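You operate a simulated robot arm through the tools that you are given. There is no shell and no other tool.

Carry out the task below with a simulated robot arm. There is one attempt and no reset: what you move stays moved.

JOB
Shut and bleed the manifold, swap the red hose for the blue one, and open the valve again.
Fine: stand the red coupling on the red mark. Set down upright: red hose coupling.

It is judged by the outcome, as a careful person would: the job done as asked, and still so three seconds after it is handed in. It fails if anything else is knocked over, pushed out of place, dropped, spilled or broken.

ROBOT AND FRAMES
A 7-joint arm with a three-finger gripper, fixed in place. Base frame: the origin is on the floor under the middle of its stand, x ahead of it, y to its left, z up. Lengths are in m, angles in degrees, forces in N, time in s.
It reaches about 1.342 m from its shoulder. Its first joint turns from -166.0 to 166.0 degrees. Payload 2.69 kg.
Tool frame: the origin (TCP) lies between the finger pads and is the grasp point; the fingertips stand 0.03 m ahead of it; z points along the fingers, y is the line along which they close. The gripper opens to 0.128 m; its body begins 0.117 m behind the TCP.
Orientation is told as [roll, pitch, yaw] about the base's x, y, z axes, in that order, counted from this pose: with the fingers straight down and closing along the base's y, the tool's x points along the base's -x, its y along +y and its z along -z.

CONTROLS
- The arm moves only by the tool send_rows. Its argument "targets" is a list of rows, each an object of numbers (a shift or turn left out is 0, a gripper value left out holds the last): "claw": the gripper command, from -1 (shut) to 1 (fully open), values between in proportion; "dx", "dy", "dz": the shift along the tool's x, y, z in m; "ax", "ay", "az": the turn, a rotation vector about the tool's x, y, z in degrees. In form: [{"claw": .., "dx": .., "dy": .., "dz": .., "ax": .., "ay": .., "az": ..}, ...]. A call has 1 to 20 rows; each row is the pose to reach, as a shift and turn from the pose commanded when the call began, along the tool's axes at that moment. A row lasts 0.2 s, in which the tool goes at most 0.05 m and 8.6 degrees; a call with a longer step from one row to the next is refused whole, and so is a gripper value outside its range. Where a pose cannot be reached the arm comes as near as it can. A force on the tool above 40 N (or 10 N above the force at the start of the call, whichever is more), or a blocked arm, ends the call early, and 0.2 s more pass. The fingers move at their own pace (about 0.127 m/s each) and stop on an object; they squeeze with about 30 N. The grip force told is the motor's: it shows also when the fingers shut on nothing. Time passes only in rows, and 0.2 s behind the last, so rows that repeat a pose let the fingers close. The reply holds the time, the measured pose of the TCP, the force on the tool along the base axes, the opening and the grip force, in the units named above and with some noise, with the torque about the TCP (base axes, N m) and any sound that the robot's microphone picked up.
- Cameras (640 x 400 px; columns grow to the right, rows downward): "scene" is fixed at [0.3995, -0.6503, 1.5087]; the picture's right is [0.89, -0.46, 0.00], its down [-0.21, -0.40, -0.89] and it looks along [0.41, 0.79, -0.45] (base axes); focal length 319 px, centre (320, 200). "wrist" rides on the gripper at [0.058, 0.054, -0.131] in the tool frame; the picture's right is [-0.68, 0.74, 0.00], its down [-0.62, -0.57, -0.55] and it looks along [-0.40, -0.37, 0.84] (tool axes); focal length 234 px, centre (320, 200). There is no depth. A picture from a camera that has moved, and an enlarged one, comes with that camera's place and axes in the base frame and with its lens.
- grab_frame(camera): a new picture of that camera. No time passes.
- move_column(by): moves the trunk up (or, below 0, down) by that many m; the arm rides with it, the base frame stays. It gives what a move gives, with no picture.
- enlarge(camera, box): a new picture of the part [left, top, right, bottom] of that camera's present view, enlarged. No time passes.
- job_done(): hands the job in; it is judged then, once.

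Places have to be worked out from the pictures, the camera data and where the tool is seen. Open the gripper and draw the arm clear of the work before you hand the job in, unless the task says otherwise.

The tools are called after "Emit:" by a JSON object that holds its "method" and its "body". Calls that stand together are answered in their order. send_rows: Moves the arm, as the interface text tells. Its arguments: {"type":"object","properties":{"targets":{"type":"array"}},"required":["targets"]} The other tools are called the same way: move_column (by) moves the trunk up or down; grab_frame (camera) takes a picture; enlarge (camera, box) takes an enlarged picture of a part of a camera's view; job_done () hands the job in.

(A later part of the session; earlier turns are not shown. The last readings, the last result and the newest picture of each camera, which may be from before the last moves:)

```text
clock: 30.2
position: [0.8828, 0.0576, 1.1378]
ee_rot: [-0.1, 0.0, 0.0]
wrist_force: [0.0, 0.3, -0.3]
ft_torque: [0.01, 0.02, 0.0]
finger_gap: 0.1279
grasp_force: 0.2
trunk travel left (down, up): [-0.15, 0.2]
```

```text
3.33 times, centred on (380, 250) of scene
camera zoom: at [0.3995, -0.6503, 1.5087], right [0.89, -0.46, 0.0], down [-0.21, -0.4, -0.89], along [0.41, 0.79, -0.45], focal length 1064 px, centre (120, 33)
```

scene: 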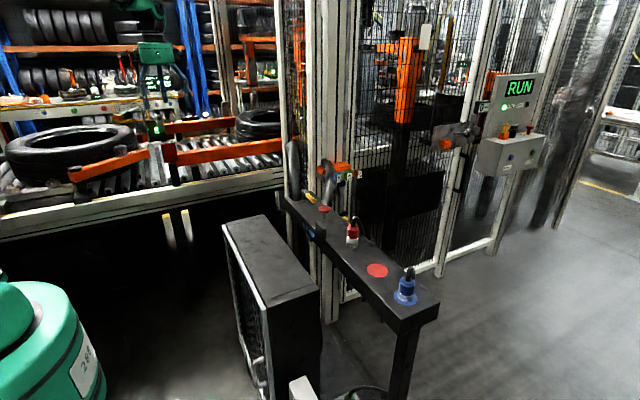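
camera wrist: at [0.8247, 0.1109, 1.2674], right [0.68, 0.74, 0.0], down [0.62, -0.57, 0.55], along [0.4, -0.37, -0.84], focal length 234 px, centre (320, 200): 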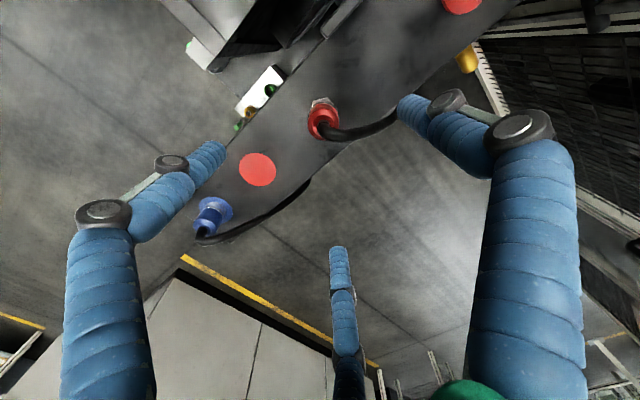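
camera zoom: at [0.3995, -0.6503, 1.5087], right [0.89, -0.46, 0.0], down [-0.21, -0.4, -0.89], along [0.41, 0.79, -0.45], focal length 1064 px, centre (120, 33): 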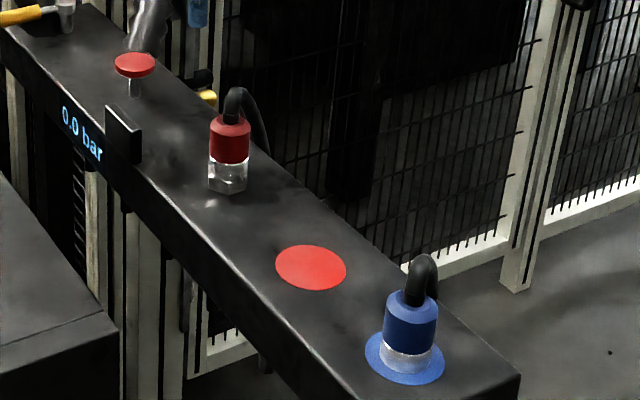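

The red body spans about z = 0.953 to 0.991, centred at (0.883, 0.061), and its hose leaves at about 35° toward +x/+y. At yaw 5 a finger gap faces the hose. I narrow the fingers and lower to just above the coupling.

Emit:
{"method": "send_rows", "body": {"targets": [{"claw": 0.25, "dy": 0.0035, "dz": 0.03, "az": -5}, {"dy": 0.0035, "dz": 0.06, "az": -5}, {"dy": 0.0035, "dz": 0.08, "az": -5}, {"dy": 0.0035, "dz": 0.1, "az": -5}, {"dy": 0.0035, "dz": 0.1, "az": -5}]}}

Emit:
{"method": "grab_frame", "body": {"camera": "wrist"}}

Emit:
{"method": "enlarge", "body": {"camera": "scene", "box": [310, 170, 400, 270]}}

```text
clock: 31.4
position: [0.8846, 0.0613, 1.0361]
ee_rot: [0.0, 0.1, 5.1]
wrist_force: [0.3, -0.6, 0.0]
ft_torque: [0.0, 0.01, 0.01]
finger_gap: 0.0801
grasp_force: 0.1
trunk travel left (down, up): [-0.15, 0.2]
```

```text
taken
camera wrist: at [0.822, 0.1092, 1.1651], right [0.61, 0.79, 0.0], down [0.66, -0.51, 0.55], along [0.43, -0.33, -0.84], focal length 234 px, centre (320, 200)
```

wrist: 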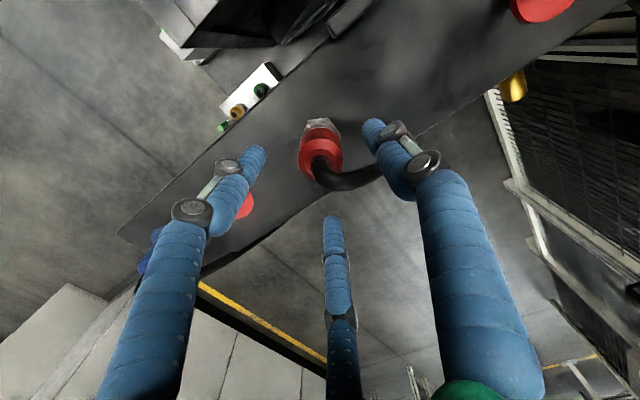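

```text
4.00 times, centred on (355, 220) of scene
camera zoom: at [0.3995, -0.6503, 1.5087], right [0.89, -0.46, 0.0], down [-0.21, -0.4, -0.89], along [0.41, 0.79, -0.45], focal length 1277 px, centre (180, 120)
```

zoom: 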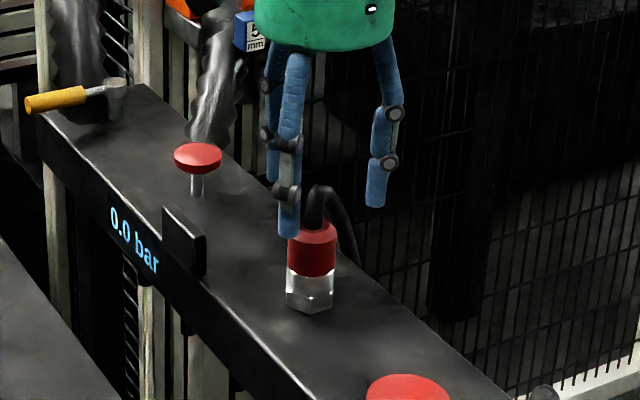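

The hose passes cleanly between two fingers and arches only to about z = 1.01, below the palm. I descend to grip height (TCP z about 0.972) with the fingers still open.

Emit:
{"method": "send_rows", "body": {"targets": [{"dx": 0.001, "dz": 0.015}, {"dx": 0.001, "dz": 0.03}, {"dx": 0.001, "dz": 0.045}, {"dx": 0.001, "dz": 0.057}, {"dx": 0.001, "dz": 0.064}, {"dx": 0.001, "dz": 0.064}]}}

Emit:
{"method": "grab_frame", "body": {"camera": "wrist"}}

Emit:
{"method": "enlarge", "body": {"camera": "scene", "box": [310, 170, 400, 270]}}

```text
clock: 32.8
position: [0.8847, 0.0595, 0.9726]
ee_rot: [0.0, 0.0, 5.0]
wrist_force: [0.0, -0.1, 0.2]
ft_torque: [0.0, 0.04, 0.01]
finger_gap: 0.0799
grasp_force: 0.0
trunk travel left (down, up): [-0.15, 0.2]
```

```text
taken
camera wrist: at [0.8216, 0.1095, 1.1026], right [0.61, 0.79, 0.0], down [0.66, -0.51, 0.55], along [0.43, -0.33, -0.84], focal length 234 px, centre (320, 200)
```

wrist: 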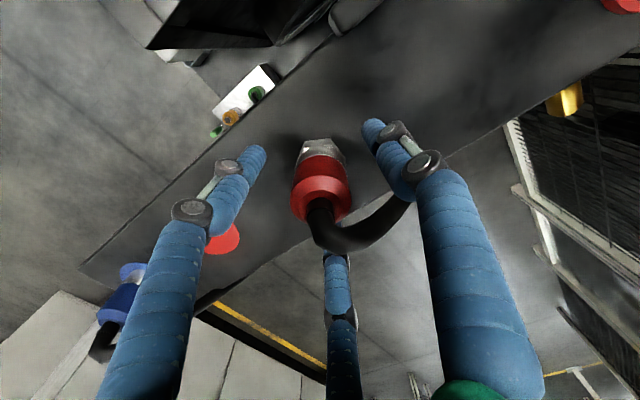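

```text
4.00 times, centred on (355, 220) of scene
camera zoom: at [0.3995, -0.6503, 1.5087], right [0.89, -0.46, 0.0], down [-0.21, -0.4, -0.89], along [0.41, 0.79, -0.45], focal length 1277 px, centre (180, 120)
```

zoom: 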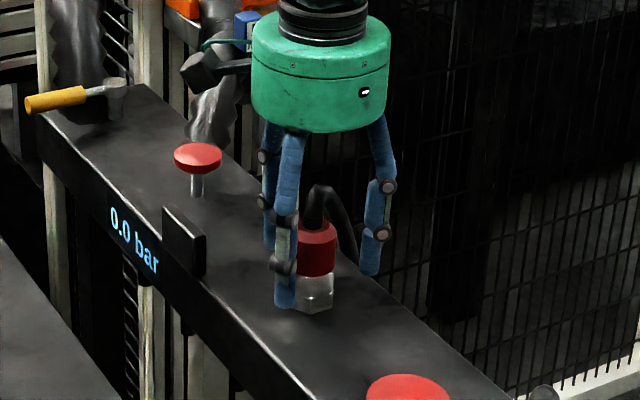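

The coupling is centred between the fingers. I raise 5 mm so the tips stay on the red body rather than the hex port, then close gradually.

Emit:
{"method": "send_rows", "body": {"targets": [{"dz": -0.005}, {"dz": -0.005, "claw": 0.0}, {"dz": -0.005, "claw": -0.2}, {"dz": -0.005, "claw": -0.35}, {"dz": -0.005, "claw": -0.5}, {"dz": -0.005, "claw": -0.8}, {"dz": -0.005, "claw": -1}, {"dz": -0.005, "claw": -1}, {"dz": -0.005, "claw": -1}]}}

Emit:
{"method": "grab_frame", "body": {"camera": "wrist"}}

Emit:
{"method": "enlarge", "body": {"camera": "scene", "box": [310, 170, 400, 270]}}

```text
clock: 34.8
position: [0.885, 0.0612, 0.9776]
ee_rot: [0.0, 0.1, 5.0]
wrist_force: [0.2, -1.3, 1.3]
ft_torque: [-0.06, 0.11, 0.03]
finger_gap: 0.0366
grasp_force: 30.1
trunk travel left (down, up): [-0.15, 0.2]
heard: snap
```

```text
taken
camera wrist: at [0.8214, 0.1097, 1.1079], right [0.61, 0.79, 0.0], down [0.66, -0.51, 0.55], along [0.43, -0.33, -0.84], focal length 234 px, centre (320, 200)
```

wrist: 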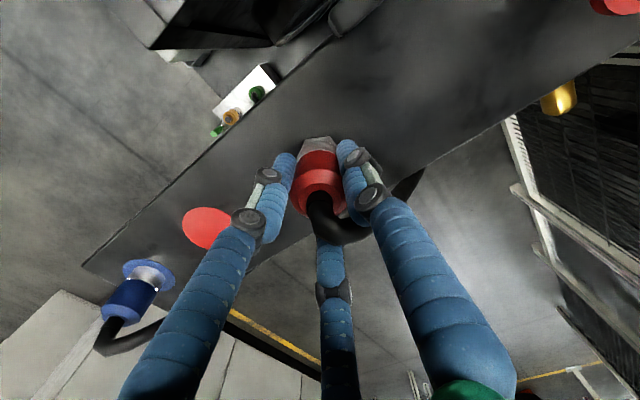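

```text
4.00 times, centred on (355, 220) of scene
camera zoom: at [0.3995, -0.6503, 1.5087], right [0.89, -0.46, 0.0], down [-0.21, -0.4, -0.89], along [0.41, 0.79, -0.45], focal length 1277 px, centre (180, 120)
```

zoom: 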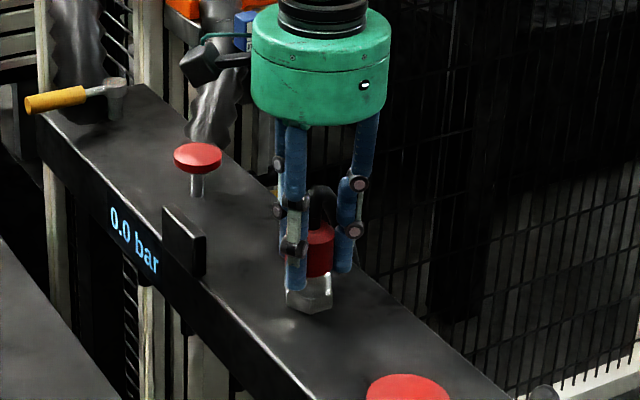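

Grip is firm (gap 0.037 m, 30 N), and a snap was heard as the fingers squeezed the sleeve. I lift straight up slowly and watch the pull force.

Emit:
{"method": "send_rows", "body": {"targets": [{"claw": -1, "dz": -0.004}, {"dz": -0.008}, {"dz": -0.012}, {"dz": -0.018}, {"dz": -0.024}, {"dz": -0.03}, {"dz": -0.03}]}}

Emit:
{"method": "grab_frame", "body": {"camera": "wrist"}}

Emit:
{"method": "enlarge", "body": {"camera": "scene", "box": [310, 170, 400, 270]}}

```text
clock: 36.4
position: [0.885, 0.06, 1.0079]
ee_rot: [0.1, 0.0, 4.9]
wrist_force: [-0.6, 0.6, -1.1]
ft_torque: [-0.02, 0.01, -0.02]
finger_gap: 0.0362
grasp_force: 29.9
trunk travel left (down, up): [-0.15, 0.2]
```

```text
taken
camera wrist: at [0.8214, 0.1095, 1.1379], right [0.61, 0.79, 0.0], down [0.66, -0.51, 0.55], along [0.43, -0.33, -0.84], focal length 234 px, centre (320, 200)
```

wrist: 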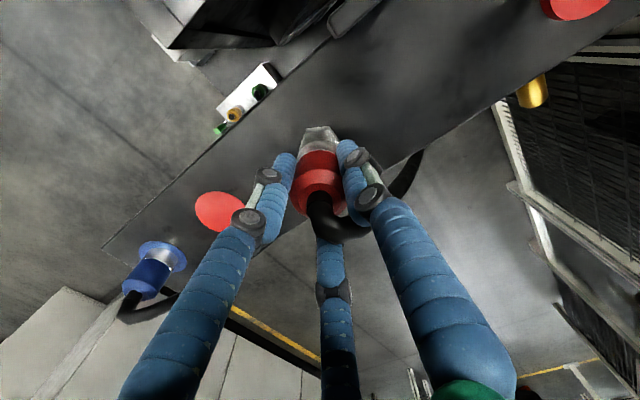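

```text
4.00 times, centred on (355, 220) of scene
camera zoom: at [0.3995, -0.6503, 1.5087], right [0.89, -0.46, 0.0], down [-0.21, -0.4, -0.89], along [0.41, 0.79, -0.45], focal length 1277 px, centre (180, 120)
```

zoom: 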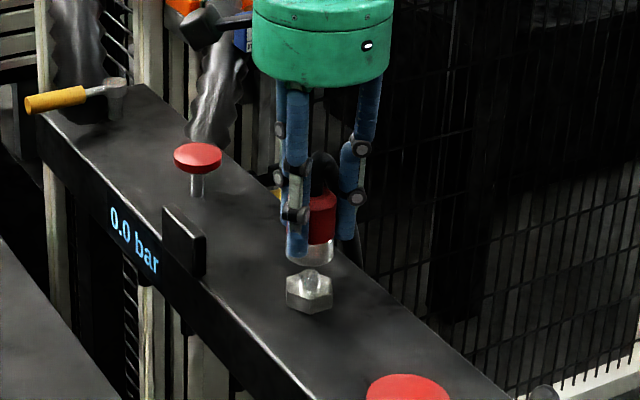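

The coupling came off freely, leaving the hex port with its nipple. I lift a bit more and carry it upright to above the red mark at about (0.880, -0.081).

Emit:
{"method": "send_rows", "body": {"targets": [{"claw": -1, "dz": -0.012}, {"dz": -0.025}, {"dx": 0.0022, "dy": -0.0176, "dz": -0.025}, {"dx": 0.0043, "dy": -0.0351, "dz": -0.025}, {"dx": 0.0065, "dy": -0.0527, "dz": -0.025}, {"dx": 0.0087, "dy": -0.0703, "dz": -0.025}, {"dx": 0.0108, "dy": -0.0878, "dz": -0.025}, {"dx": 0.013, "dy": -0.1054, "dz": -0.025}, {"dx": 0.0151, "dy": -0.123, "dz": -0.025}, {"dx": 0.0173, "dy": -0.1405, "dz": -0.025}, {"dx": 0.0173, "dy": -0.1405, "dz": -0.025}, {"dx": 0.0173, "dy": -0.1405, "dz": -0.025}]}}

Emit:
{"method": "grab_frame", "body": {"camera": "wrist"}}

Emit:
{"method": "enlarge", "body": {"camera": "scene", "box": [320, 190, 440, 320]}}

```text
clock: 39.0
position: [0.8783, -0.0821, 1.0335]
ee_rot: [-0.1, 0.0, 5.0]
wrist_force: [-0.6, -0.5, -1.9]
ft_torque: [0.0, 0.02, 0.02]
finger_gap: 0.0362
grasp_force: 30.6
trunk travel left (down, up): [-0.15, 0.2]
```

```text
taken
camera wrist: at [0.8165, -0.0328, 1.1627], right [0.61, 0.79, 0.0], down [0.66, -0.51, 0.55], along [0.43, -0.33, -0.84], focal length 234 px, centre (320, 200)
```

wrist: 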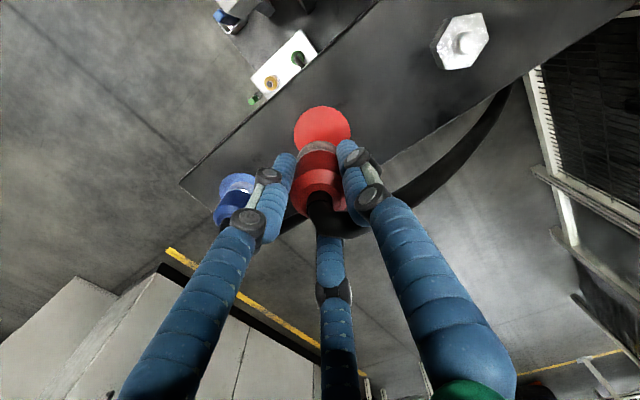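

```text
3.08 times, centred on (380, 255) of scene
camera zoom: at [0.3995, -0.6503, 1.5087], right [0.89, -0.46, 0.0], down [-0.21, -0.4, -0.89], along [0.41, 0.79, -0.45], focal length 982 px, centre (135, 31)
```

zoom: 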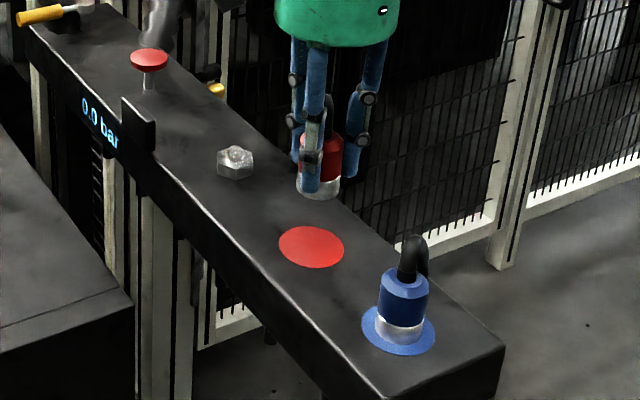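

The coupling hangs upright near the mark. I enlarge this view to measure the mark centre accurately before lowering.

Emit:
{"method": "enlarge", "body": {"camera": "wrist", "box": [260, 80, 380, 180]}}

Emit:
{"method": "enlarge", "body": {"camera": "scene", "box": [355, 245, 405, 295]}}

```text
4.00 times, centred on (320, 130) of wrist
camera zoom: at [0.8165, -0.0328, 1.1627], right [0.61, 0.79, 0.0], down [0.66, -0.51, 0.55], along [0.43, -0.33, -0.84], focal length 937 px, centre (320, 480)
```

zoom: 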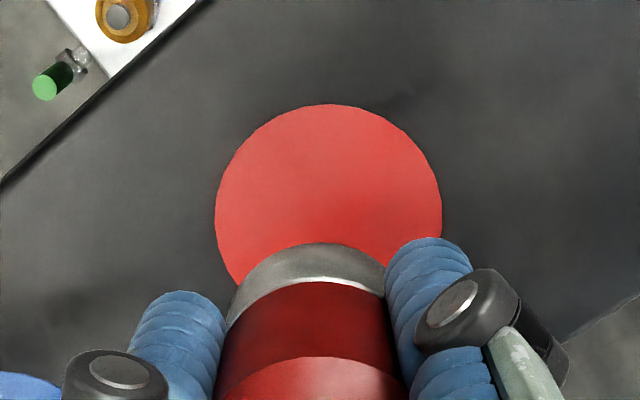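

```text
8.00 times, centred on (380, 270) of scene
camera zoom: at [0.3995, -0.6503, 1.5087], right [0.89, -0.46, 0.0], down [-0.21, -0.4, -0.89], along [0.41, 0.79, -0.45], focal length 2554 px, centre (-160, -360)
```

zoom: 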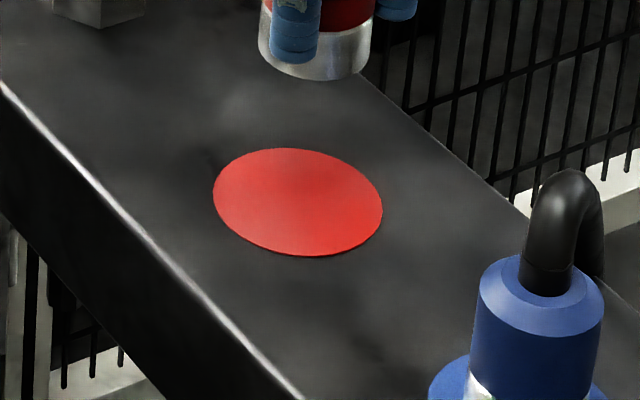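

The mark centre comes out at about (0.880, -0.079). I make a small correction and lower to just above the expected contact height.

Emit:
{"method": "send_rows", "body": {"targets": [{"claw": -1, "dx": -0.002, "dy": 0.0028}, {"dx": -0.002, "dy": 0.0028, "dz": 0.015}, {"dx": -0.002, "dy": 0.0028, "dz": 0.03}, {"dx": -0.002, "dy": 0.0028, "dz": 0.045}, {"dx": -0.002, "dy": 0.0028, "dz": 0.055}, {"dx": -0.002, "dy": 0.0028, "dz": 0.06}, {"dx": -0.002, "dy": 0.0028, "dz": 0.062}, {"dx": -0.002, "dy": 0.0028, "dz": 0.062}]}}

Emit:
{"method": "enlarge", "body": {"camera": "scene", "box": [345, 225, 415, 295]}}

Emit:
{"method": "enlarge", "body": {"camera": "wrist", "box": [260, 80, 380, 180]}}

```text
clock: 40.8
position: [0.8802, -0.0783, 0.9705]
ee_rot: [0.0, 0.0, 5.0]
wrist_force: [-0.2, -0.3, -0.8]
ft_torque: [-0.01, 0.01, 0.0]
finger_gap: 0.036
grasp_force: 30.2
trunk travel left (down, up): [-0.15, 0.2]
```

```text
5.71 times, centred on (380, 260) of scene
camera zoom: at [0.3995, -0.6503, 1.5087], right [0.89, -0.46, 0.0], down [-0.21, -0.4, -0.89], along [0.41, 0.79, -0.45], focal length 1824 px, centre (-23, -143)
```

zoom: 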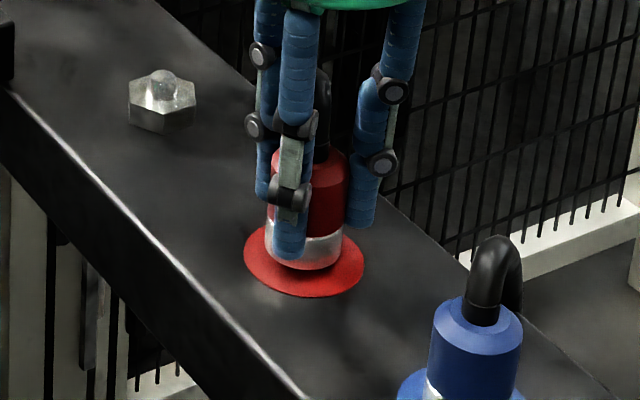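

```text
4.00 times, centred on (320, 130) of wrist
camera zoom: at [0.8182, -0.0287, 1.1004], right [0.61, 0.79, 0.0], down [0.66, -0.51, 0.55], along [0.43, -0.33, -0.84], focal length 937 px, centre (320, 480)
```

zoom: 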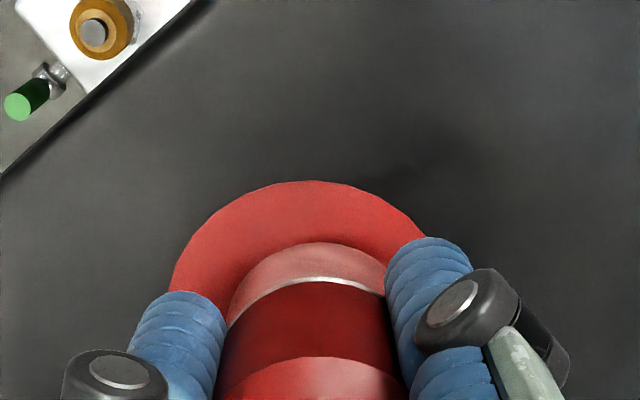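

Hovering about 5 mm above the mark, the collar is well centred on it in both views. I lower in 1 mm steps to feel contact.

Emit:
{"method": "send_rows", "body": {"targets": [{"claw": -1, "dz": 0.001}, {"dz": 0.002}, {"dz": 0.003}, {"dz": 0.004}, {"dz": 0.005}, {"dz": 0.005}]}}

Emit:
{"method": "enlarge", "body": {"camera": "scene", "box": [355, 235, 405, 285]}}

```text
clock: 42.2
position: [0.8799, -0.0783, 0.9671]
ee_rot: [0.0, 0.0, 5.0]
wrist_force: [0.1, 0.6, -0.7]
ft_torque: [-0.01, -0.01, 0.0]
finger_gap: 0.0359
grasp_force: 29.6
trunk travel left (down, up): [-0.15, 0.2]
```

```text
8.00 times, centred on (380, 260) of scene
camera zoom: at [0.3995, -0.6503, 1.5087], right [0.89, -0.46, 0.0], down [-0.21, -0.4, -0.89], along [0.41, 0.79, -0.45], focal length 2554 px, centre (-160, -280)
```

zoom: 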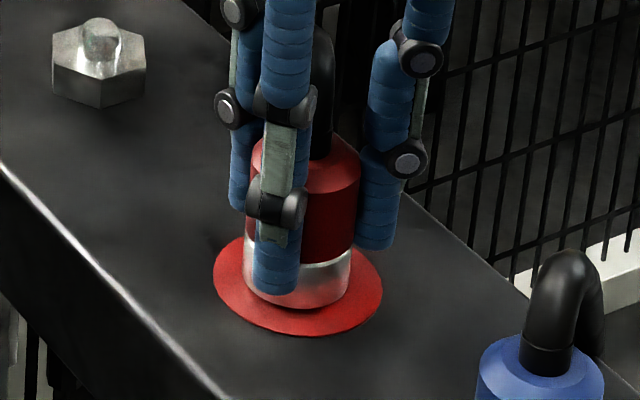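

There is no contact yet at z = 0.967. I continue in 1 mm steps.

Emit:
{"method": "send_rows", "body": {"targets": [{"claw": -1, "dz": 0.001}, {"dz": 0.002}, {"dz": 0.003}, {"dz": 0.003}]}}

Emit:
{"method": "enlarge", "body": {"camera": "scene", "box": [355, 235, 405, 285]}}

```text
clock: 43.2
position: [0.8801, -0.0783, 0.964]
ee_rot: [-0.1, -0.2, 5.0]
wrist_force: [-0.4, 2.4, 6.9]
ft_torque: [0.15, 0.13, -0.04]
finger_gap: 0.0362
grasp_force: 30.0
trunk travel left (down, up): [-0.15, 0.2]
```

```text
8.00 times, centred on (380, 260) of scene
camera zoom: at [0.3995, -0.6503, 1.5087], right [0.89, -0.46, 0.0], down [-0.21, -0.4, -0.89], along [0.41, 0.79, -0.45], focal length 2554 px, centre (-160, -280)
```

zoom: 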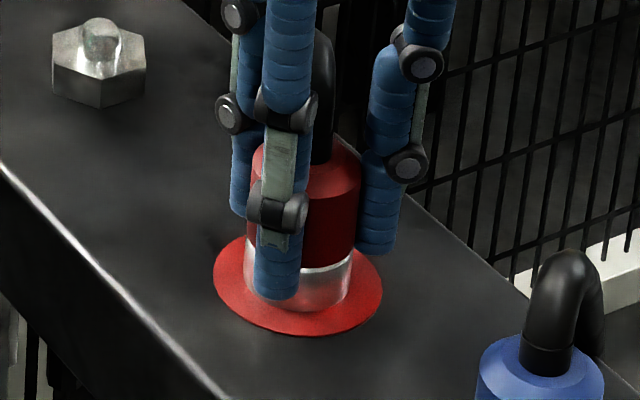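

Contact at 7 N: the coupling stands on the mark at TCP z = 0.964. I open the fingers gradually, then rise straight up.

Emit:
{"method": "send_rows", "body": {"targets": [{"dz": -0.0005, "claw": -0.6}, {"dz": -0.001, "claw": -0.42}, {"dz": -0.001, "claw": -0.36}, {"dz": -0.001, "claw": -0.28}, {"dz": -0.001, "claw": -0.15}, {"dz": -0.001, "claw": 0.0}, {"dz": -0.001, "claw": 0.15}, {"dz": -0.001, "claw": 0.25}, {"dz": -0.001, "claw": 0.25}]}}

Emit:
{"method": "enlarge", "body": {"camera": "scene", "box": [345, 215, 415, 285]}}

Emit:
{"method": "grab_frame", "body": {"camera": "wrist"}}

```text
clock: 45.2
position: [0.8809, -0.0789, 0.9638]
ee_rot: [0.0, 0.0, 5.0]
wrist_force: [0.0, -0.9, 0.1]
ft_torque: [0.01, -0.02, 0.02]
finger_gap: 0.0801
grasp_force: 0.1
trunk travel left (down, up): [-0.15, 0.2]
```

```text
5.71 times, centred on (380, 250) of scene
camera zoom: at [0.3995, -0.6503, 1.5087], right [0.89, -0.46, 0.0], down [-0.21, -0.4, -0.89], along [0.41, 0.79, -0.45], focal length 1824 px, centre (-23, -86)
```

zoom: 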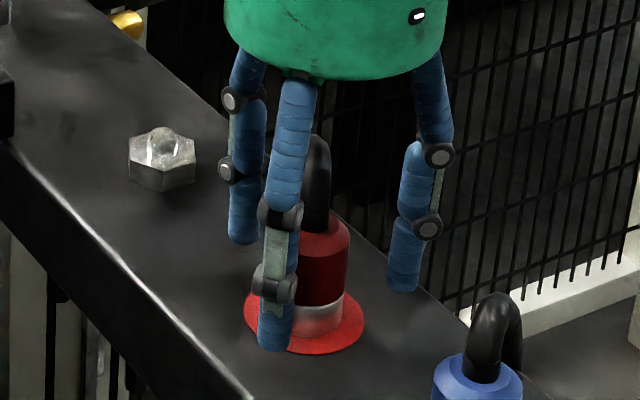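

```text
taken
camera wrist: at [0.8181, -0.0298, 1.0942], right [0.61, 0.79, 0.0], down [0.66, -0.51, 0.55], along [0.43, -0.33, -0.84], focal length 234 px, centre (320, 200)
```

wrist: 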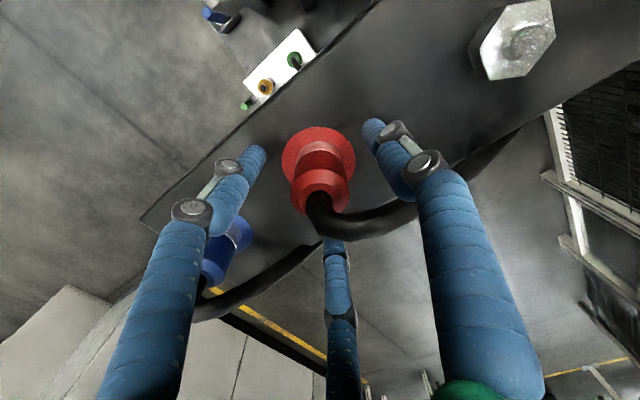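

The red coupling stands upright on its mark with the fingers clear. I rise straight up past its hose arch.

Emit:
{"method": "send_rows", "body": {"targets": [{"dz": -0.015}, {"dz": -0.035}, {"dz": -0.06}, {"dz": -0.09}, {"dz": -0.13}, {"dz": -0.15}, {"dz": -0.15}]}}

Emit:
{"method": "enlarge", "body": {"camera": "scene", "box": [330, 200, 440, 320]}}

Emit:
{"method": "grab_frame", "body": {"camera": "wrist"}}

```text
clock: 46.8
position: [0.8798, -0.0795, 1.1141]
ee_rot: [-0.1, 0.0, 4.9]
wrist_force: [0.1, -0.3, -0.5]
ft_torque: [0.03, -0.03, 0.0]
finger_gap: 0.08
grasp_force: 0.0
trunk travel left (down, up): [-0.15, 0.2]
```

```text
3.33 times, centred on (385, 260) of scene
camera zoom: at [0.3995, -0.6503, 1.5087], right [0.89, -0.46, 0.0], down [-0.21, -0.4, -0.89], along [0.41, 0.79, -0.45], focal length 1064 px, centre (103, 0)
```

zoom: 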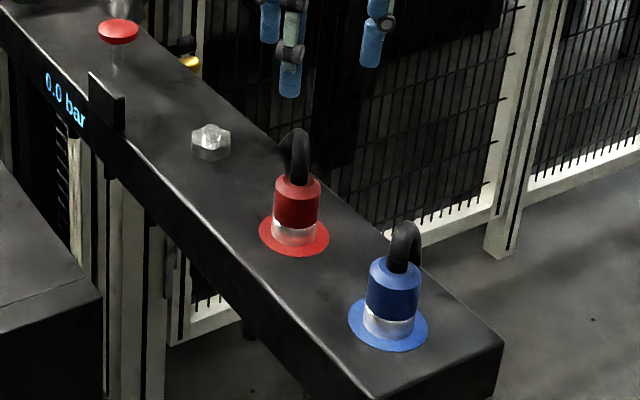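

```text
taken
camera wrist: at [0.8169, -0.0297, 1.2444], right [0.61, 0.79, 0.0], down [0.66, -0.51, 0.55], along [0.43, -0.33, -0.84], focal length 234 px, centre (320, 200)
```

wrist: 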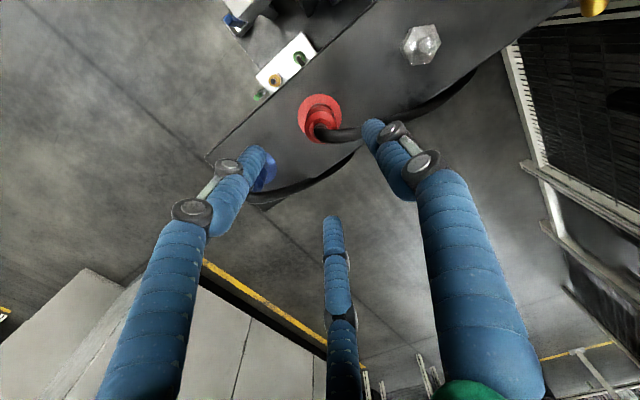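

Red is done. I move over the blue coupling at about (0.880, -0.201) at the same height and look down at it.

Emit:
{"method": "send_rows", "body": {"targets": [{"claw": 0.25, "dx": 0.0018, "dy": -0.0202}, {"dx": 0.0035, "dy": -0.0403}, {"dx": 0.0053, "dy": -0.0605}, {"dx": 0.0071, "dy": -0.0807}, {"dx": 0.0088, "dy": -0.1008}, {"dx": 0.0106, "dy": -0.121}, {"dx": 0.0106, "dy": -0.121}]}}

Emit:
{"method": "grab_frame", "body": {"camera": "wrist"}}

Emit:
{"method": "enlarge", "body": {"camera": "wrist", "box": [250, 60, 390, 180]}}

Emit:
{"method": "enlarge", "body": {"camera": "scene", "box": [370, 240, 440, 320]}}

```text
clock: 48.4
position: [0.8806, -0.2018, 1.1136]
ee_rot: [0.0, 0.0, 5.0]
wrist_force: [-0.2, -0.1, 0.5]
ft_torque: [0.02, 0.01, 0.0]
finger_gap: 0.0797
grasp_force: 0.1
trunk travel left (down, up): [-0.15, 0.2]
```

```text
taken
camera wrist: at [0.8181, -0.1529, 1.243], right [0.61, 0.79, 0.0], down [0.66, -0.51, 0.55], along [0.43, -0.33, -0.84], focal length 234 px, centre (320, 200)
```

wrist: 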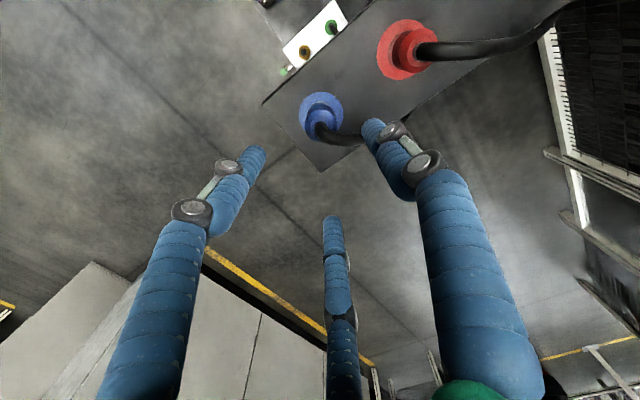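

```text
3.33 times, centred on (320, 120) of wrist
camera zoom: at [0.8181, -0.1529, 1.243], right [0.61, 0.79, 0.0], down [0.66, -0.51, 0.55], along [0.43, -0.33, -0.84], focal length 781 px, centre (320, 467)
```

zoom: 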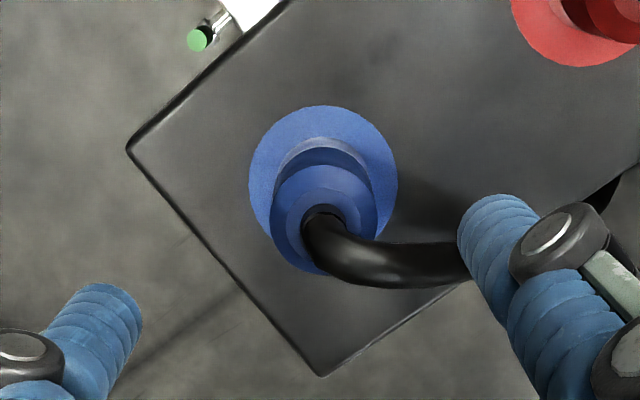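

```text
5.00 times, centred on (405, 280) of scene
camera zoom: at [0.3995, -0.6503, 1.5087], right [0.89, -0.46, 0.0], down [-0.21, -0.4, -0.89], along [0.41, 0.79, -0.45], focal length 1596 px, centre (-105, -200)
```

zoom: 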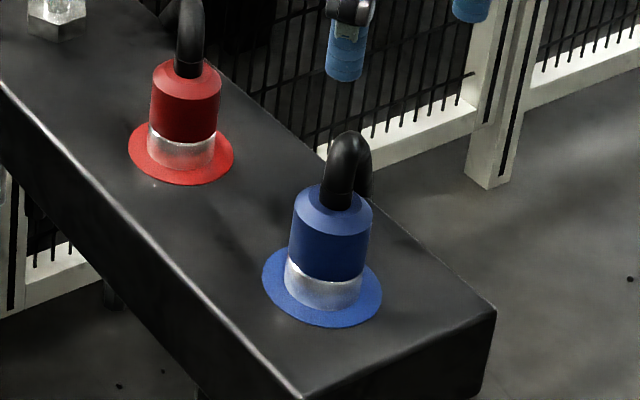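

The tool axis is within about 2 mm of the blue coupling, and its hose leaves at about 35°, matching the finger gap. I descend with fingers open to grip height (TCP z about 0.966).

Emit:
{"method": "send_rows", "body": {"targets": [{"claw": 0.25, "dy": 0.0008, "dz": 0.03}, {"dy": 0.0008, "dz": 0.06}, {"dy": 0.0008, "dz": 0.085}, {"dy": 0.0008, "dz": 0.105}, {"dy": 0.0008, "dz": 0.125}, {"dy": 0.0008, "dz": 0.14}, {"dy": 0.0008, "dz": 0.148}, {"dy": 0.0008, "dz": 0.148}]}}

Emit:
{"method": "grab_frame", "body": {"camera": "wrist"}}

Emit:
{"method": "enlarge", "body": {"camera": "scene", "box": [360, 220, 450, 320]}}

```text
clock: 50.2
position: [0.8801, -0.198, 0.967]
ee_rot: [0.0, -0.1, 5.0]
wrist_force: [0.2, -0.5, -0.5]
ft_torque: [0.01, 0.05, 0.0]
finger_gap: 0.0799
grasp_force: 0.1
trunk travel left (down, up): [-0.15, 0.2]
```

```text
taken
camera wrist: at [0.8183, -0.1488, 1.0964], right [0.61, 0.79, 0.0], down [0.66, -0.51, 0.55], along [0.43, -0.33, -0.84], focal length 234 px, centre (320, 200)
```

wrist: 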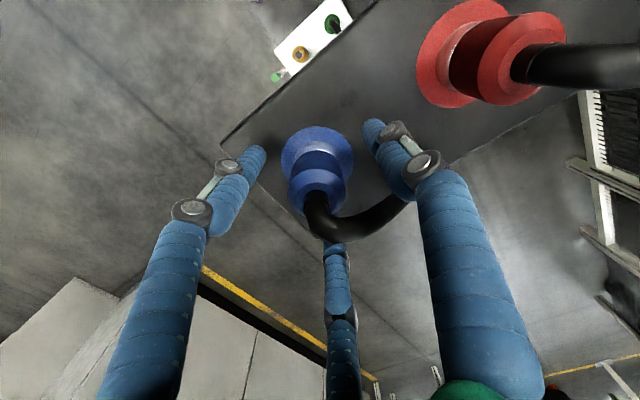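

```text
4.00 times, centred on (405, 270) of scene
camera zoom: at [0.3995, -0.6503, 1.5087], right [0.89, -0.46, 0.0], down [-0.21, -0.4, -0.89], along [0.41, 0.79, -0.45], focal length 1277 px, centre (-20, -80)
```

zoom: 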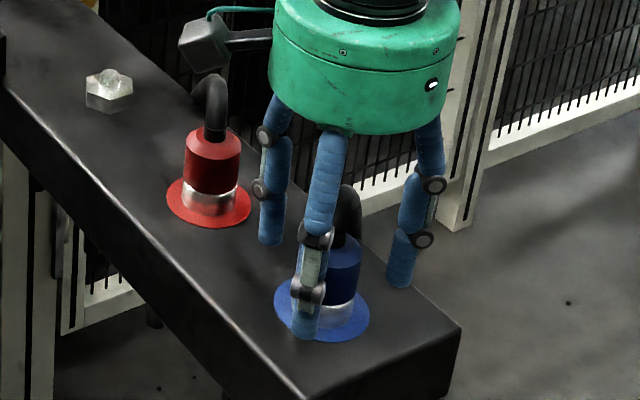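

The blue coupling sits in the finger centre just as the red one did. I close the fingers gradually.

Emit:
{"method": "send_rows", "body": {"targets": [{"claw": 0.0}, {"claw": -0.2}, {"claw": -0.32}, {"claw": -0.4}, {"claw": -0.5}, {"claw": -0.8}, {"claw": -1}, {"claw": -1}, {"claw": -1}]}}

Emit:
{"method": "grab_frame", "body": {"camera": "wrist"}}

Emit:
{"method": "enlarge", "body": {"camera": "scene", "box": [360, 220, 450, 320]}}

```text
clock: 52.2
position: [0.8804, -0.1981, 0.9671]
ee_rot: [0.0, 0.0, 5.0]
wrist_force: [-0.4, -0.1, 0.4]
ft_torque: [-0.01, 0.0, 0.01]
finger_gap: 0.0361
grasp_force: 30.2
trunk travel left (down, up): [-0.15, 0.2]
```

```text
taken
camera wrist: at [0.8181, -0.1488, 1.0965], right [0.61, 0.79, 0.0], down [0.66, -0.51, 0.55], along [0.43, -0.33, -0.84], focal length 234 px, centre (320, 200)
```

wrist: 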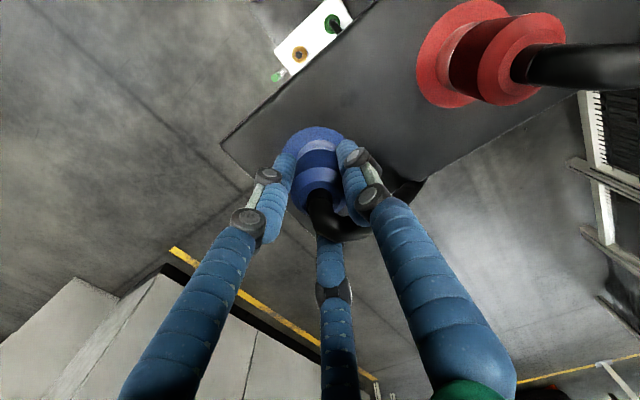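

```text
4.00 times, centred on (405, 270) of scene
camera zoom: at [0.3995, -0.6503, 1.5087], right [0.89, -0.46, 0.0], down [-0.21, -0.4, -0.89], along [0.41, 0.79, -0.45], focal length 1277 px, centre (-20, -80)
```

zoom: 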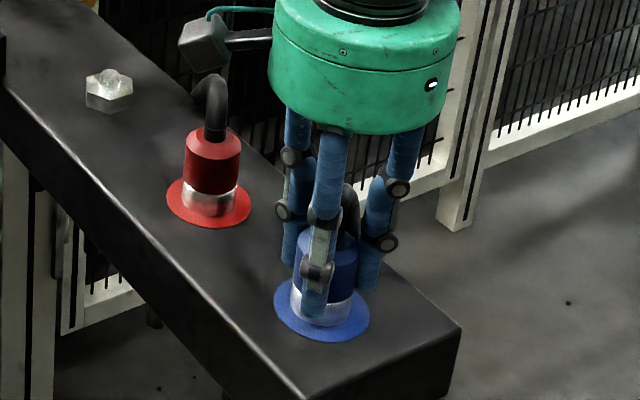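

The blue coupling is gripped at the same gap as the red one, 0.036 m. I lift straight up to z of about 1.10, so its base clears the red coupling and hose, and check the hold.

Emit:
{"method": "send_rows", "body": {"targets": [{"claw": -1, "dz": -0.005}, {"dz": -0.015}, {"dz": -0.035}, {"dz": -0.06}, {"dz": -0.085}, {"dz": -0.11}, {"dz": -0.135}, {"dz": -0.135}]}}

Emit:
{"method": "enlarge", "body": {"camera": "scene", "box": [330, 170, 450, 320]}}

Emit:
{"method": "grab_frame", "body": {"camera": "wrist"}}

```text
clock: 54.0
position: [0.8791, -0.1983, 1.0997]
ee_rot: [0.0, 0.1, 5.0]
wrist_force: [0.0, 0.5, -0.6]
ft_torque: [0.01, -0.02, -0.01]
finger_gap: 0.0361
grasp_force: 29.3
trunk travel left (down, up): [-0.15, 0.2]
```

```text
2.67 times, centred on (390, 245) of scene
camera zoom: at [0.3995, -0.6503, 1.5087], right [0.89, -0.46, 0.0], down [-0.21, -0.4, -0.89], along [0.41, 0.79, -0.45], focal length 851 px, centre (133, 80)
```

zoom: 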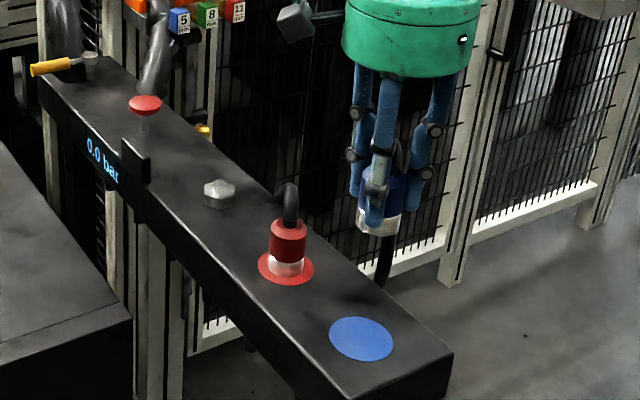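

```text
taken
camera wrist: at [0.8172, -0.1493, 1.2309], right [0.61, 0.79, 0.0], down [0.66, -0.51, 0.55], along [0.43, -0.33, -0.84], focal length 234 px, centre (320, 200)
```

wrist: 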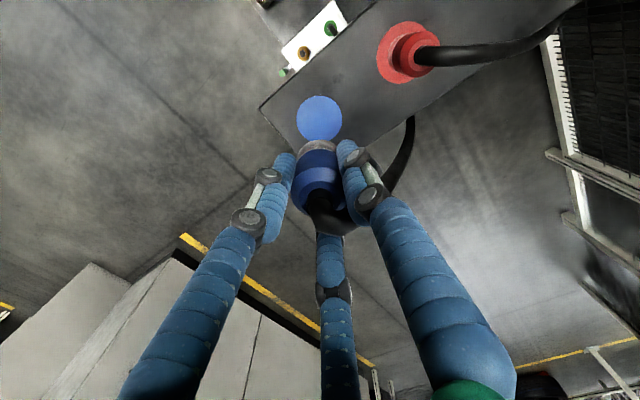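

The hold is firm and upright. I carry it over to above the port at about (0.885, 0.0605), well above the red coupling.

Emit:
{"method": "send_rows", "body": {"targets": [{"claw": -1, "dx": -0.0022, "dy": 0.0214}, {"dx": -0.0045, "dy": 0.0428}, {"dx": -0.0068, "dy": 0.0643}, {"dx": -0.009, "dy": 0.0857}, {"dx": -0.0113, "dy": 0.1071}, {"dx": -0.0136, "dy": 0.1286}, {"dx": -0.0158, "dy": 0.15}, {"dx": -0.0181, "dy": 0.1714}, {"dx": -0.0203, "dy": 0.1928}, {"dx": -0.0226, "dy": 0.2143}, {"dx": -0.0248, "dy": 0.2357}, {"dx": -0.0271, "dy": 0.2571}, {"dx": -0.0271, "dy": 0.2571}, {"dx": -0.0271, "dy": 0.2571}]}}

Emit:
{"method": "grab_frame", "body": {"camera": "wrist"}}

Emit:
{"method": "enlarge", "body": {"camera": "scene", "box": [310, 150, 430, 290]}}

```text
clock: 57.0
position: [0.8855, 0.0593, 1.0999]
ee_rot: [0.0, 0.0, 5.0]
wrist_force: [-0.8, -0.1, -0.9]
ft_torque: [0.03, 0.03, 0.02]
finger_gap: 0.0359
grasp_force: 30.0
trunk travel left (down, up): [-0.15, 0.2]
```

```text
taken
camera wrist: at [0.8234, 0.1081, 1.2303], right [0.61, 0.79, 0.0], down [0.66, -0.51, 0.55], along [0.43, -0.33, -0.84], focal length 234 px, centre (320, 200)
```

wrist: 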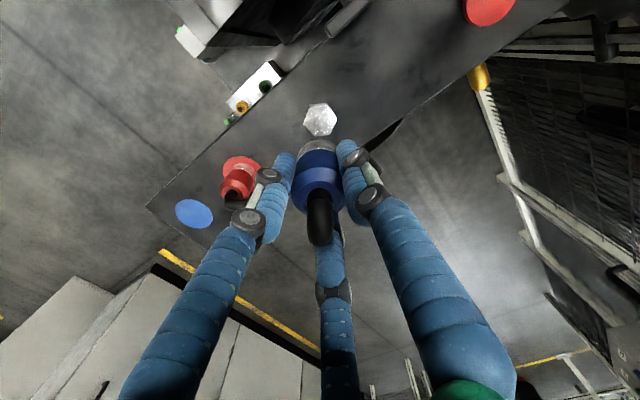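

```text
2.86 times, centred on (370, 220) of scene
camera zoom: at [0.3995, -0.6503, 1.5087], right [0.89, -0.46, 0.0], down [-0.21, -0.4, -0.89], along [0.41, 0.79, -0.45], focal length 912 px, centre (177, 143)
```

zoom: 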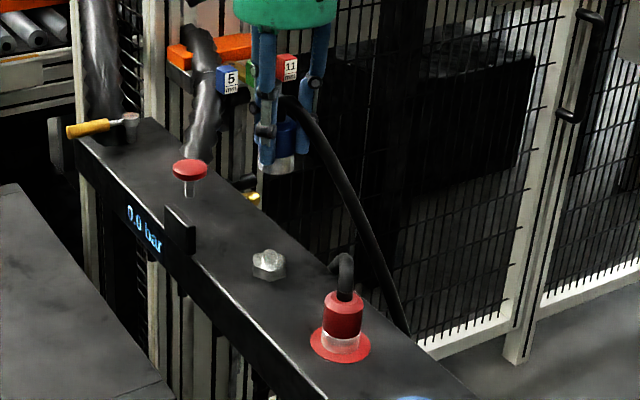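

The blue coupling is above the port and its hose now trails toward +x/-y, close to one finger. I zoom in to see whether the hose touches that finger and how well the port lines up.

Emit:
{"method": "enlarge", "body": {"camera": "scene", "box": [330, 165, 380, 225]}}

Emit:
{"method": "enlarge", "body": {"camera": "wrist", "box": [270, 90, 370, 280]}}

Emit:
{"method": "enlarge", "body": {"camera": "wrist", "box": [270, 90, 370, 160]}}

```text
6.67 times, centred on (355, 195) of scene
camera zoom: at [0.3995, -0.6503, 1.5087], right [0.89, -0.46, 0.0], down [-0.21, -0.4, -0.89], along [0.41, 0.79, -0.45], focal length 2129 px, centre (87, 233)
```

zoom: 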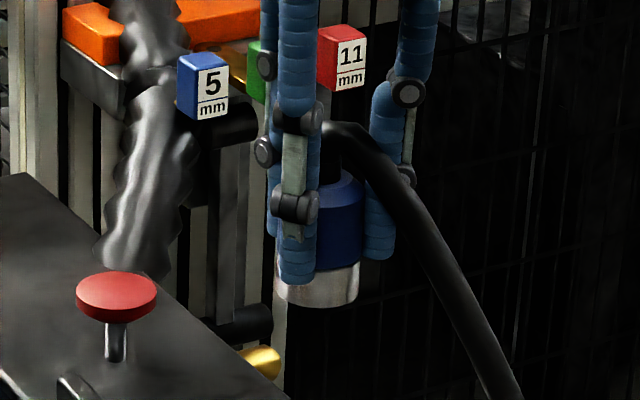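

```text
2.11 times, centred on (320, 185) of wrist
camera zoom: at [0.8234, 0.1081, 1.2303], right [0.61, 0.79, 0.0], down [0.66, -0.51, 0.55], along [0.43, -0.33, -0.84], focal length 493 px, centre (320, 232)
```

zoom: 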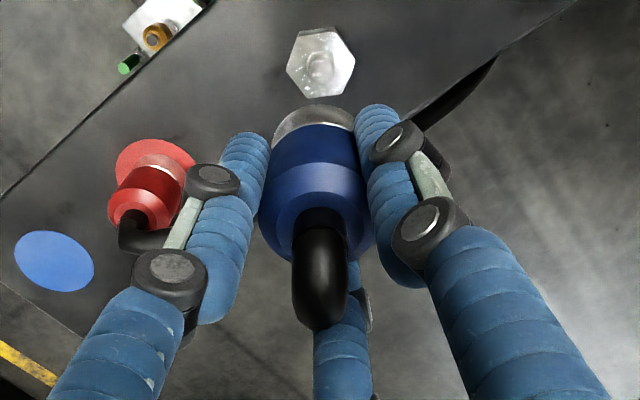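

```text
5.71 times, centred on (320, 125) of wrist
camera zoom: at [0.8234, 0.1081, 1.2303], right [0.61, 0.79, 0.0], down [0.66, -0.51, 0.55], along [0.43, -0.33, -0.84], focal length 1338 px, centre (320, 629)
```

zoom: 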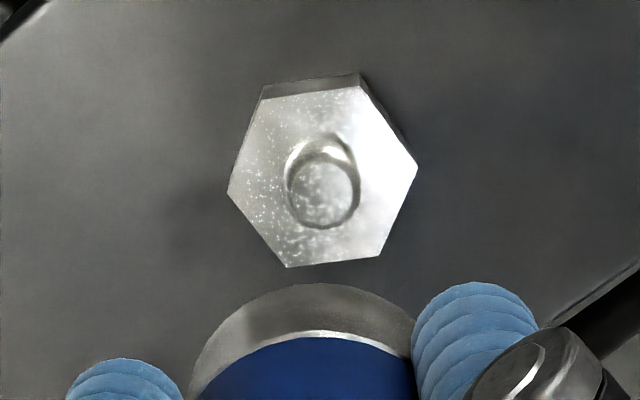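

The hose lies beside finger 3 on its -y side, and the port is centred under the coupling within about 1 mm. I turn the tool by +30° about the vertical so the hose sits in the middle of a finger gap, and correct 1 mm in y.

Emit:
{"method": "send_rows", "body": {"targets": [{"claw": -1, "dy": 0.001, "az": -6}, {"dy": 0.001, "az": -12}, {"dy": 0.001, "az": -18}, {"dy": 0.001, "az": -24}, {"dy": 0.001, "az": -30}, {"dy": 0.001, "az": -30}]}}

Emit:
{"method": "enlarge", "body": {"camera": "scene", "box": [330, 165, 380, 225]}}

Emit:
{"method": "grab_frame", "body": {"camera": "wrist"}}

```text
clock: 58.4
position: [0.8844, 0.06, 1.1004]
ee_rot: [0.0, 0.0, 35.1]
wrist_force: [-0.5, 0.2, -1.1]
ft_torque: [0.01, 0.0, -0.03]
finger_gap: 0.0361
grasp_force: 30.3
trunk travel left (down, up): [-0.15, 0.2]
```

```text
6.67 times, centred on (355, 195) of scene
camera zoom: at [0.3995, -0.6503, 1.5087], right [0.89, -0.46, 0.0], down [-0.21, -0.4, -0.89], along [0.41, 0.79, -0.45], focal length 2129 px, centre (87, 233)
```

zoom: 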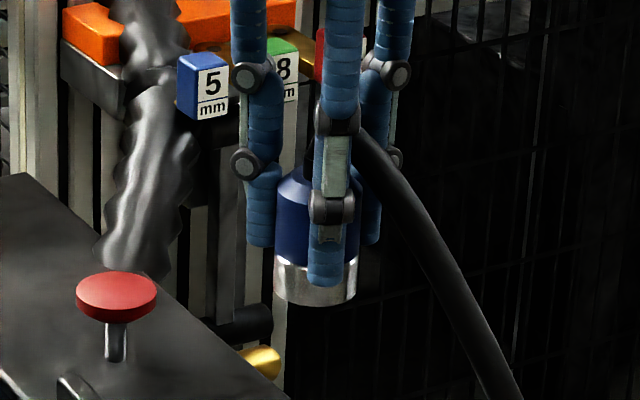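

```text
taken
camera wrist: at [0.807, 0.0712, 1.2307], right [0.13, 0.99, 0.0], down [0.83, -0.11, 0.55], along [0.54, -0.07, -0.84], focal length 234 px, centre (320, 200)
```

wrist: 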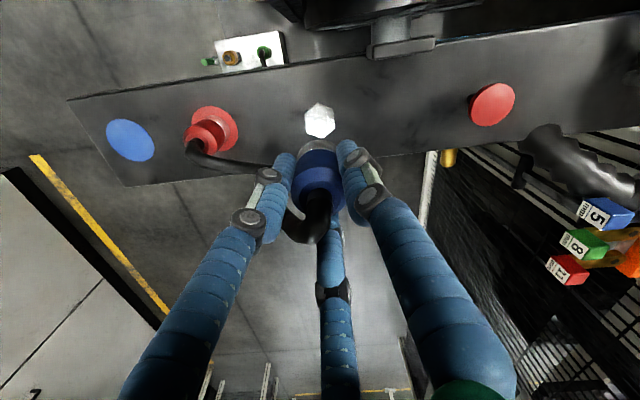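

The hose now runs freely through a finger gap. I descend to just above the nipple (TCP z about 1.005) and recheck the alignment.

Emit:
{"method": "send_rows", "body": {"targets": [{"claw": -1, "dz": 0.02}, {"dz": 0.04}, {"dz": 0.06}, {"dz": 0.075}, {"dz": 0.088}, {"dz": 0.095}, {"dz": 0.095}]}}

Emit:
{"method": "enlarge", "body": {"camera": "scene", "box": [325, 190, 385, 260]}}

Emit:
{"method": "enlarge", "body": {"camera": "wrist", "box": [260, 100, 380, 200]}}

```text
clock: 60.0
position: [0.8859, 0.0601, 1.0066]
ee_rot: [0.0, 0.0, 35.0]
wrist_force: [0.8, 1.0, -0.6]
ft_torque: [0.01, 0.0, 0.0]
finger_gap: 0.0358
grasp_force: 29.6
trunk travel left (down, up): [-0.15, 0.2]
```

```text
5.71 times, centred on (355, 225) of scene
camera zoom: at [0.3995, -0.6503, 1.5087], right [0.89, -0.46, 0.0], down [-0.21, -0.4, -0.89], along [0.41, 0.79, -0.45], focal length 1824 px, centre (120, 57)
```

zoom: 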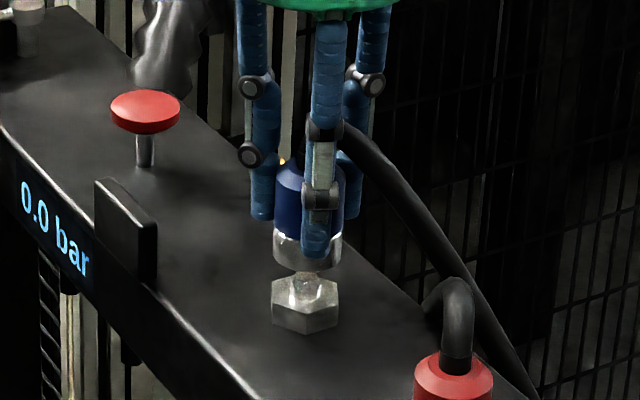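

```text
4.00 times, centred on (320, 150) of wrist
camera zoom: at [0.8071, 0.0718, 1.1362], right [0.13, 0.99, 0.0], down [0.83, -0.11, 0.55], along [0.54, -0.07, -0.84], focal length 937 px, centre (320, 400)
```

zoom: 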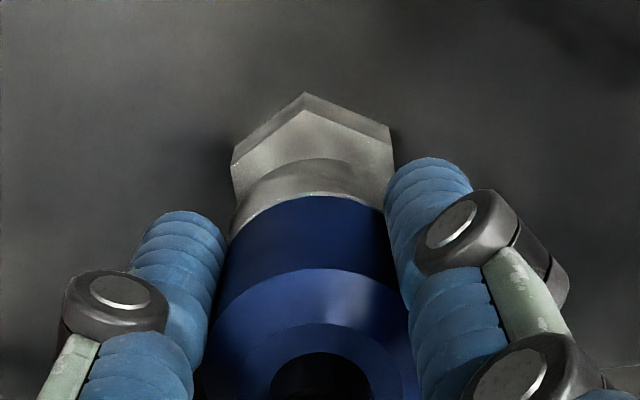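

The collar, nipple and hex line up in both views. I push down in small steps toward the seated height (TCP z about 0.980), watching the force and listening for a click.

Emit:
{"method": "send_rows", "body": {"targets": [{"claw": -1, "dz": 0.004}, {"dz": 0.008}, {"dz": 0.012}, {"dz": 0.015}, {"dz": 0.018}, {"dz": 0.021}, {"dz": 0.023}, {"dz": 0.025}, {"dz": 0.025}]}}

Emit:
{"method": "enlarge", "body": {"camera": "scene", "box": [325, 190, 385, 260]}}

Emit:
{"method": "enlarge", "body": {"camera": "wrist", "box": [260, 100, 380, 200]}}

```text
clock: 62.0
position: [0.8862, 0.0621, 0.9807]
ee_rot: [0.1, 0.0, 35.0]
wrist_force: [0.3, 0.2, -0.9]
ft_torque: [-0.03, 0.02, 0.0]
finger_gap: 0.036
grasp_force: 30.3
trunk travel left (down, up): [-0.15, 0.2]
```

```text
5.71 times, centred on (355, 225) of scene
camera zoom: at [0.3995, -0.6503, 1.5087], right [0.89, -0.46, 0.0], down [-0.21, -0.4, -0.89], along [0.41, 0.79, -0.45], focal length 1824 px, centre (120, 57)
```

zoom: 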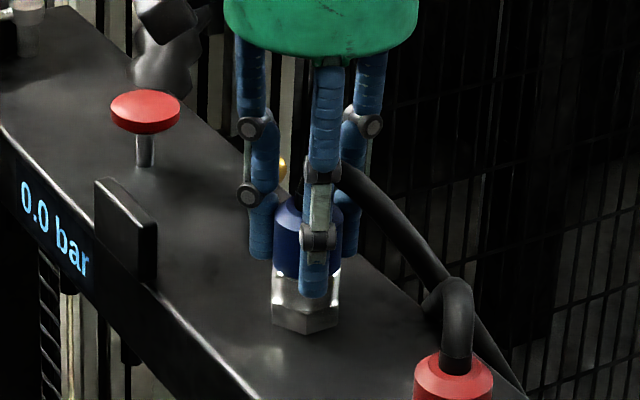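

```text
4.00 times, centred on (320, 150) of wrist
camera zoom: at [0.8073, 0.072, 1.1108], right [0.13, 0.99, 0.0], down [0.83, -0.11, 0.55], along [0.54, -0.07, -0.84], focal length 937 px, centre (320, 400)
```

zoom: 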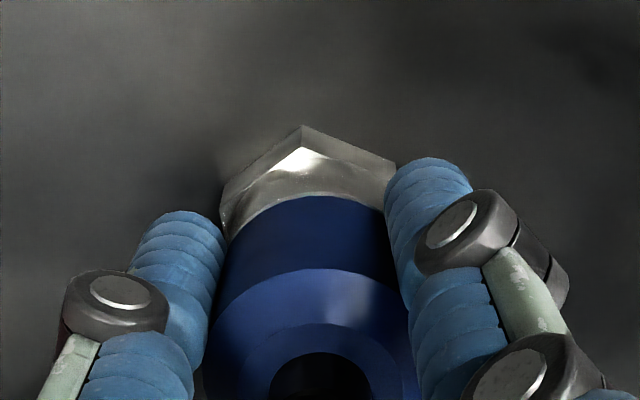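

There is no resistance yet and it looks nearly seated. I continue in 1 mm steps until I feel contact or hear it latch.

Emit:
{"method": "send_rows", "body": {"targets": [{"claw": -1, "dz": 0.001}, {"dz": 0.002}, {"dz": 0.003}, {"dz": 0.003}]}}

Emit:
{"method": "enlarge", "body": {"camera": "scene", "box": [325, 190, 385, 260]}}

```text
clock: 63.0
position: [0.8842, 0.0604, 0.9813]
ee_rot: [-0.2, 0.0, 35.0]
wrist_force: [-7.7, -12.2, 21.7]
ft_torque: [-0.42, 0.32, 0.25]
finger_gap: 0.0358
grasp_force: 30.2
trunk travel left (down, up): [-0.15, 0.2]
heard: snap
```

```text
5.71 times, centred on (355, 225) of scene
camera zoom: at [0.3995, -0.6503, 1.5087], right [0.89, -0.46, 0.0], down [-0.21, -0.4, -0.89], along [0.41, 0.79, -0.45], focal length 1824 px, centre (120, 57)
```

zoom: 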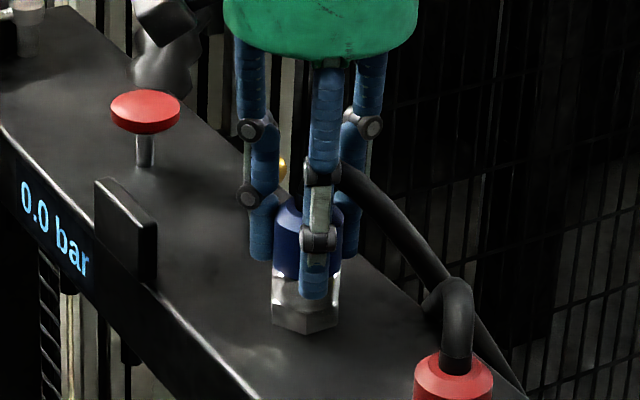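

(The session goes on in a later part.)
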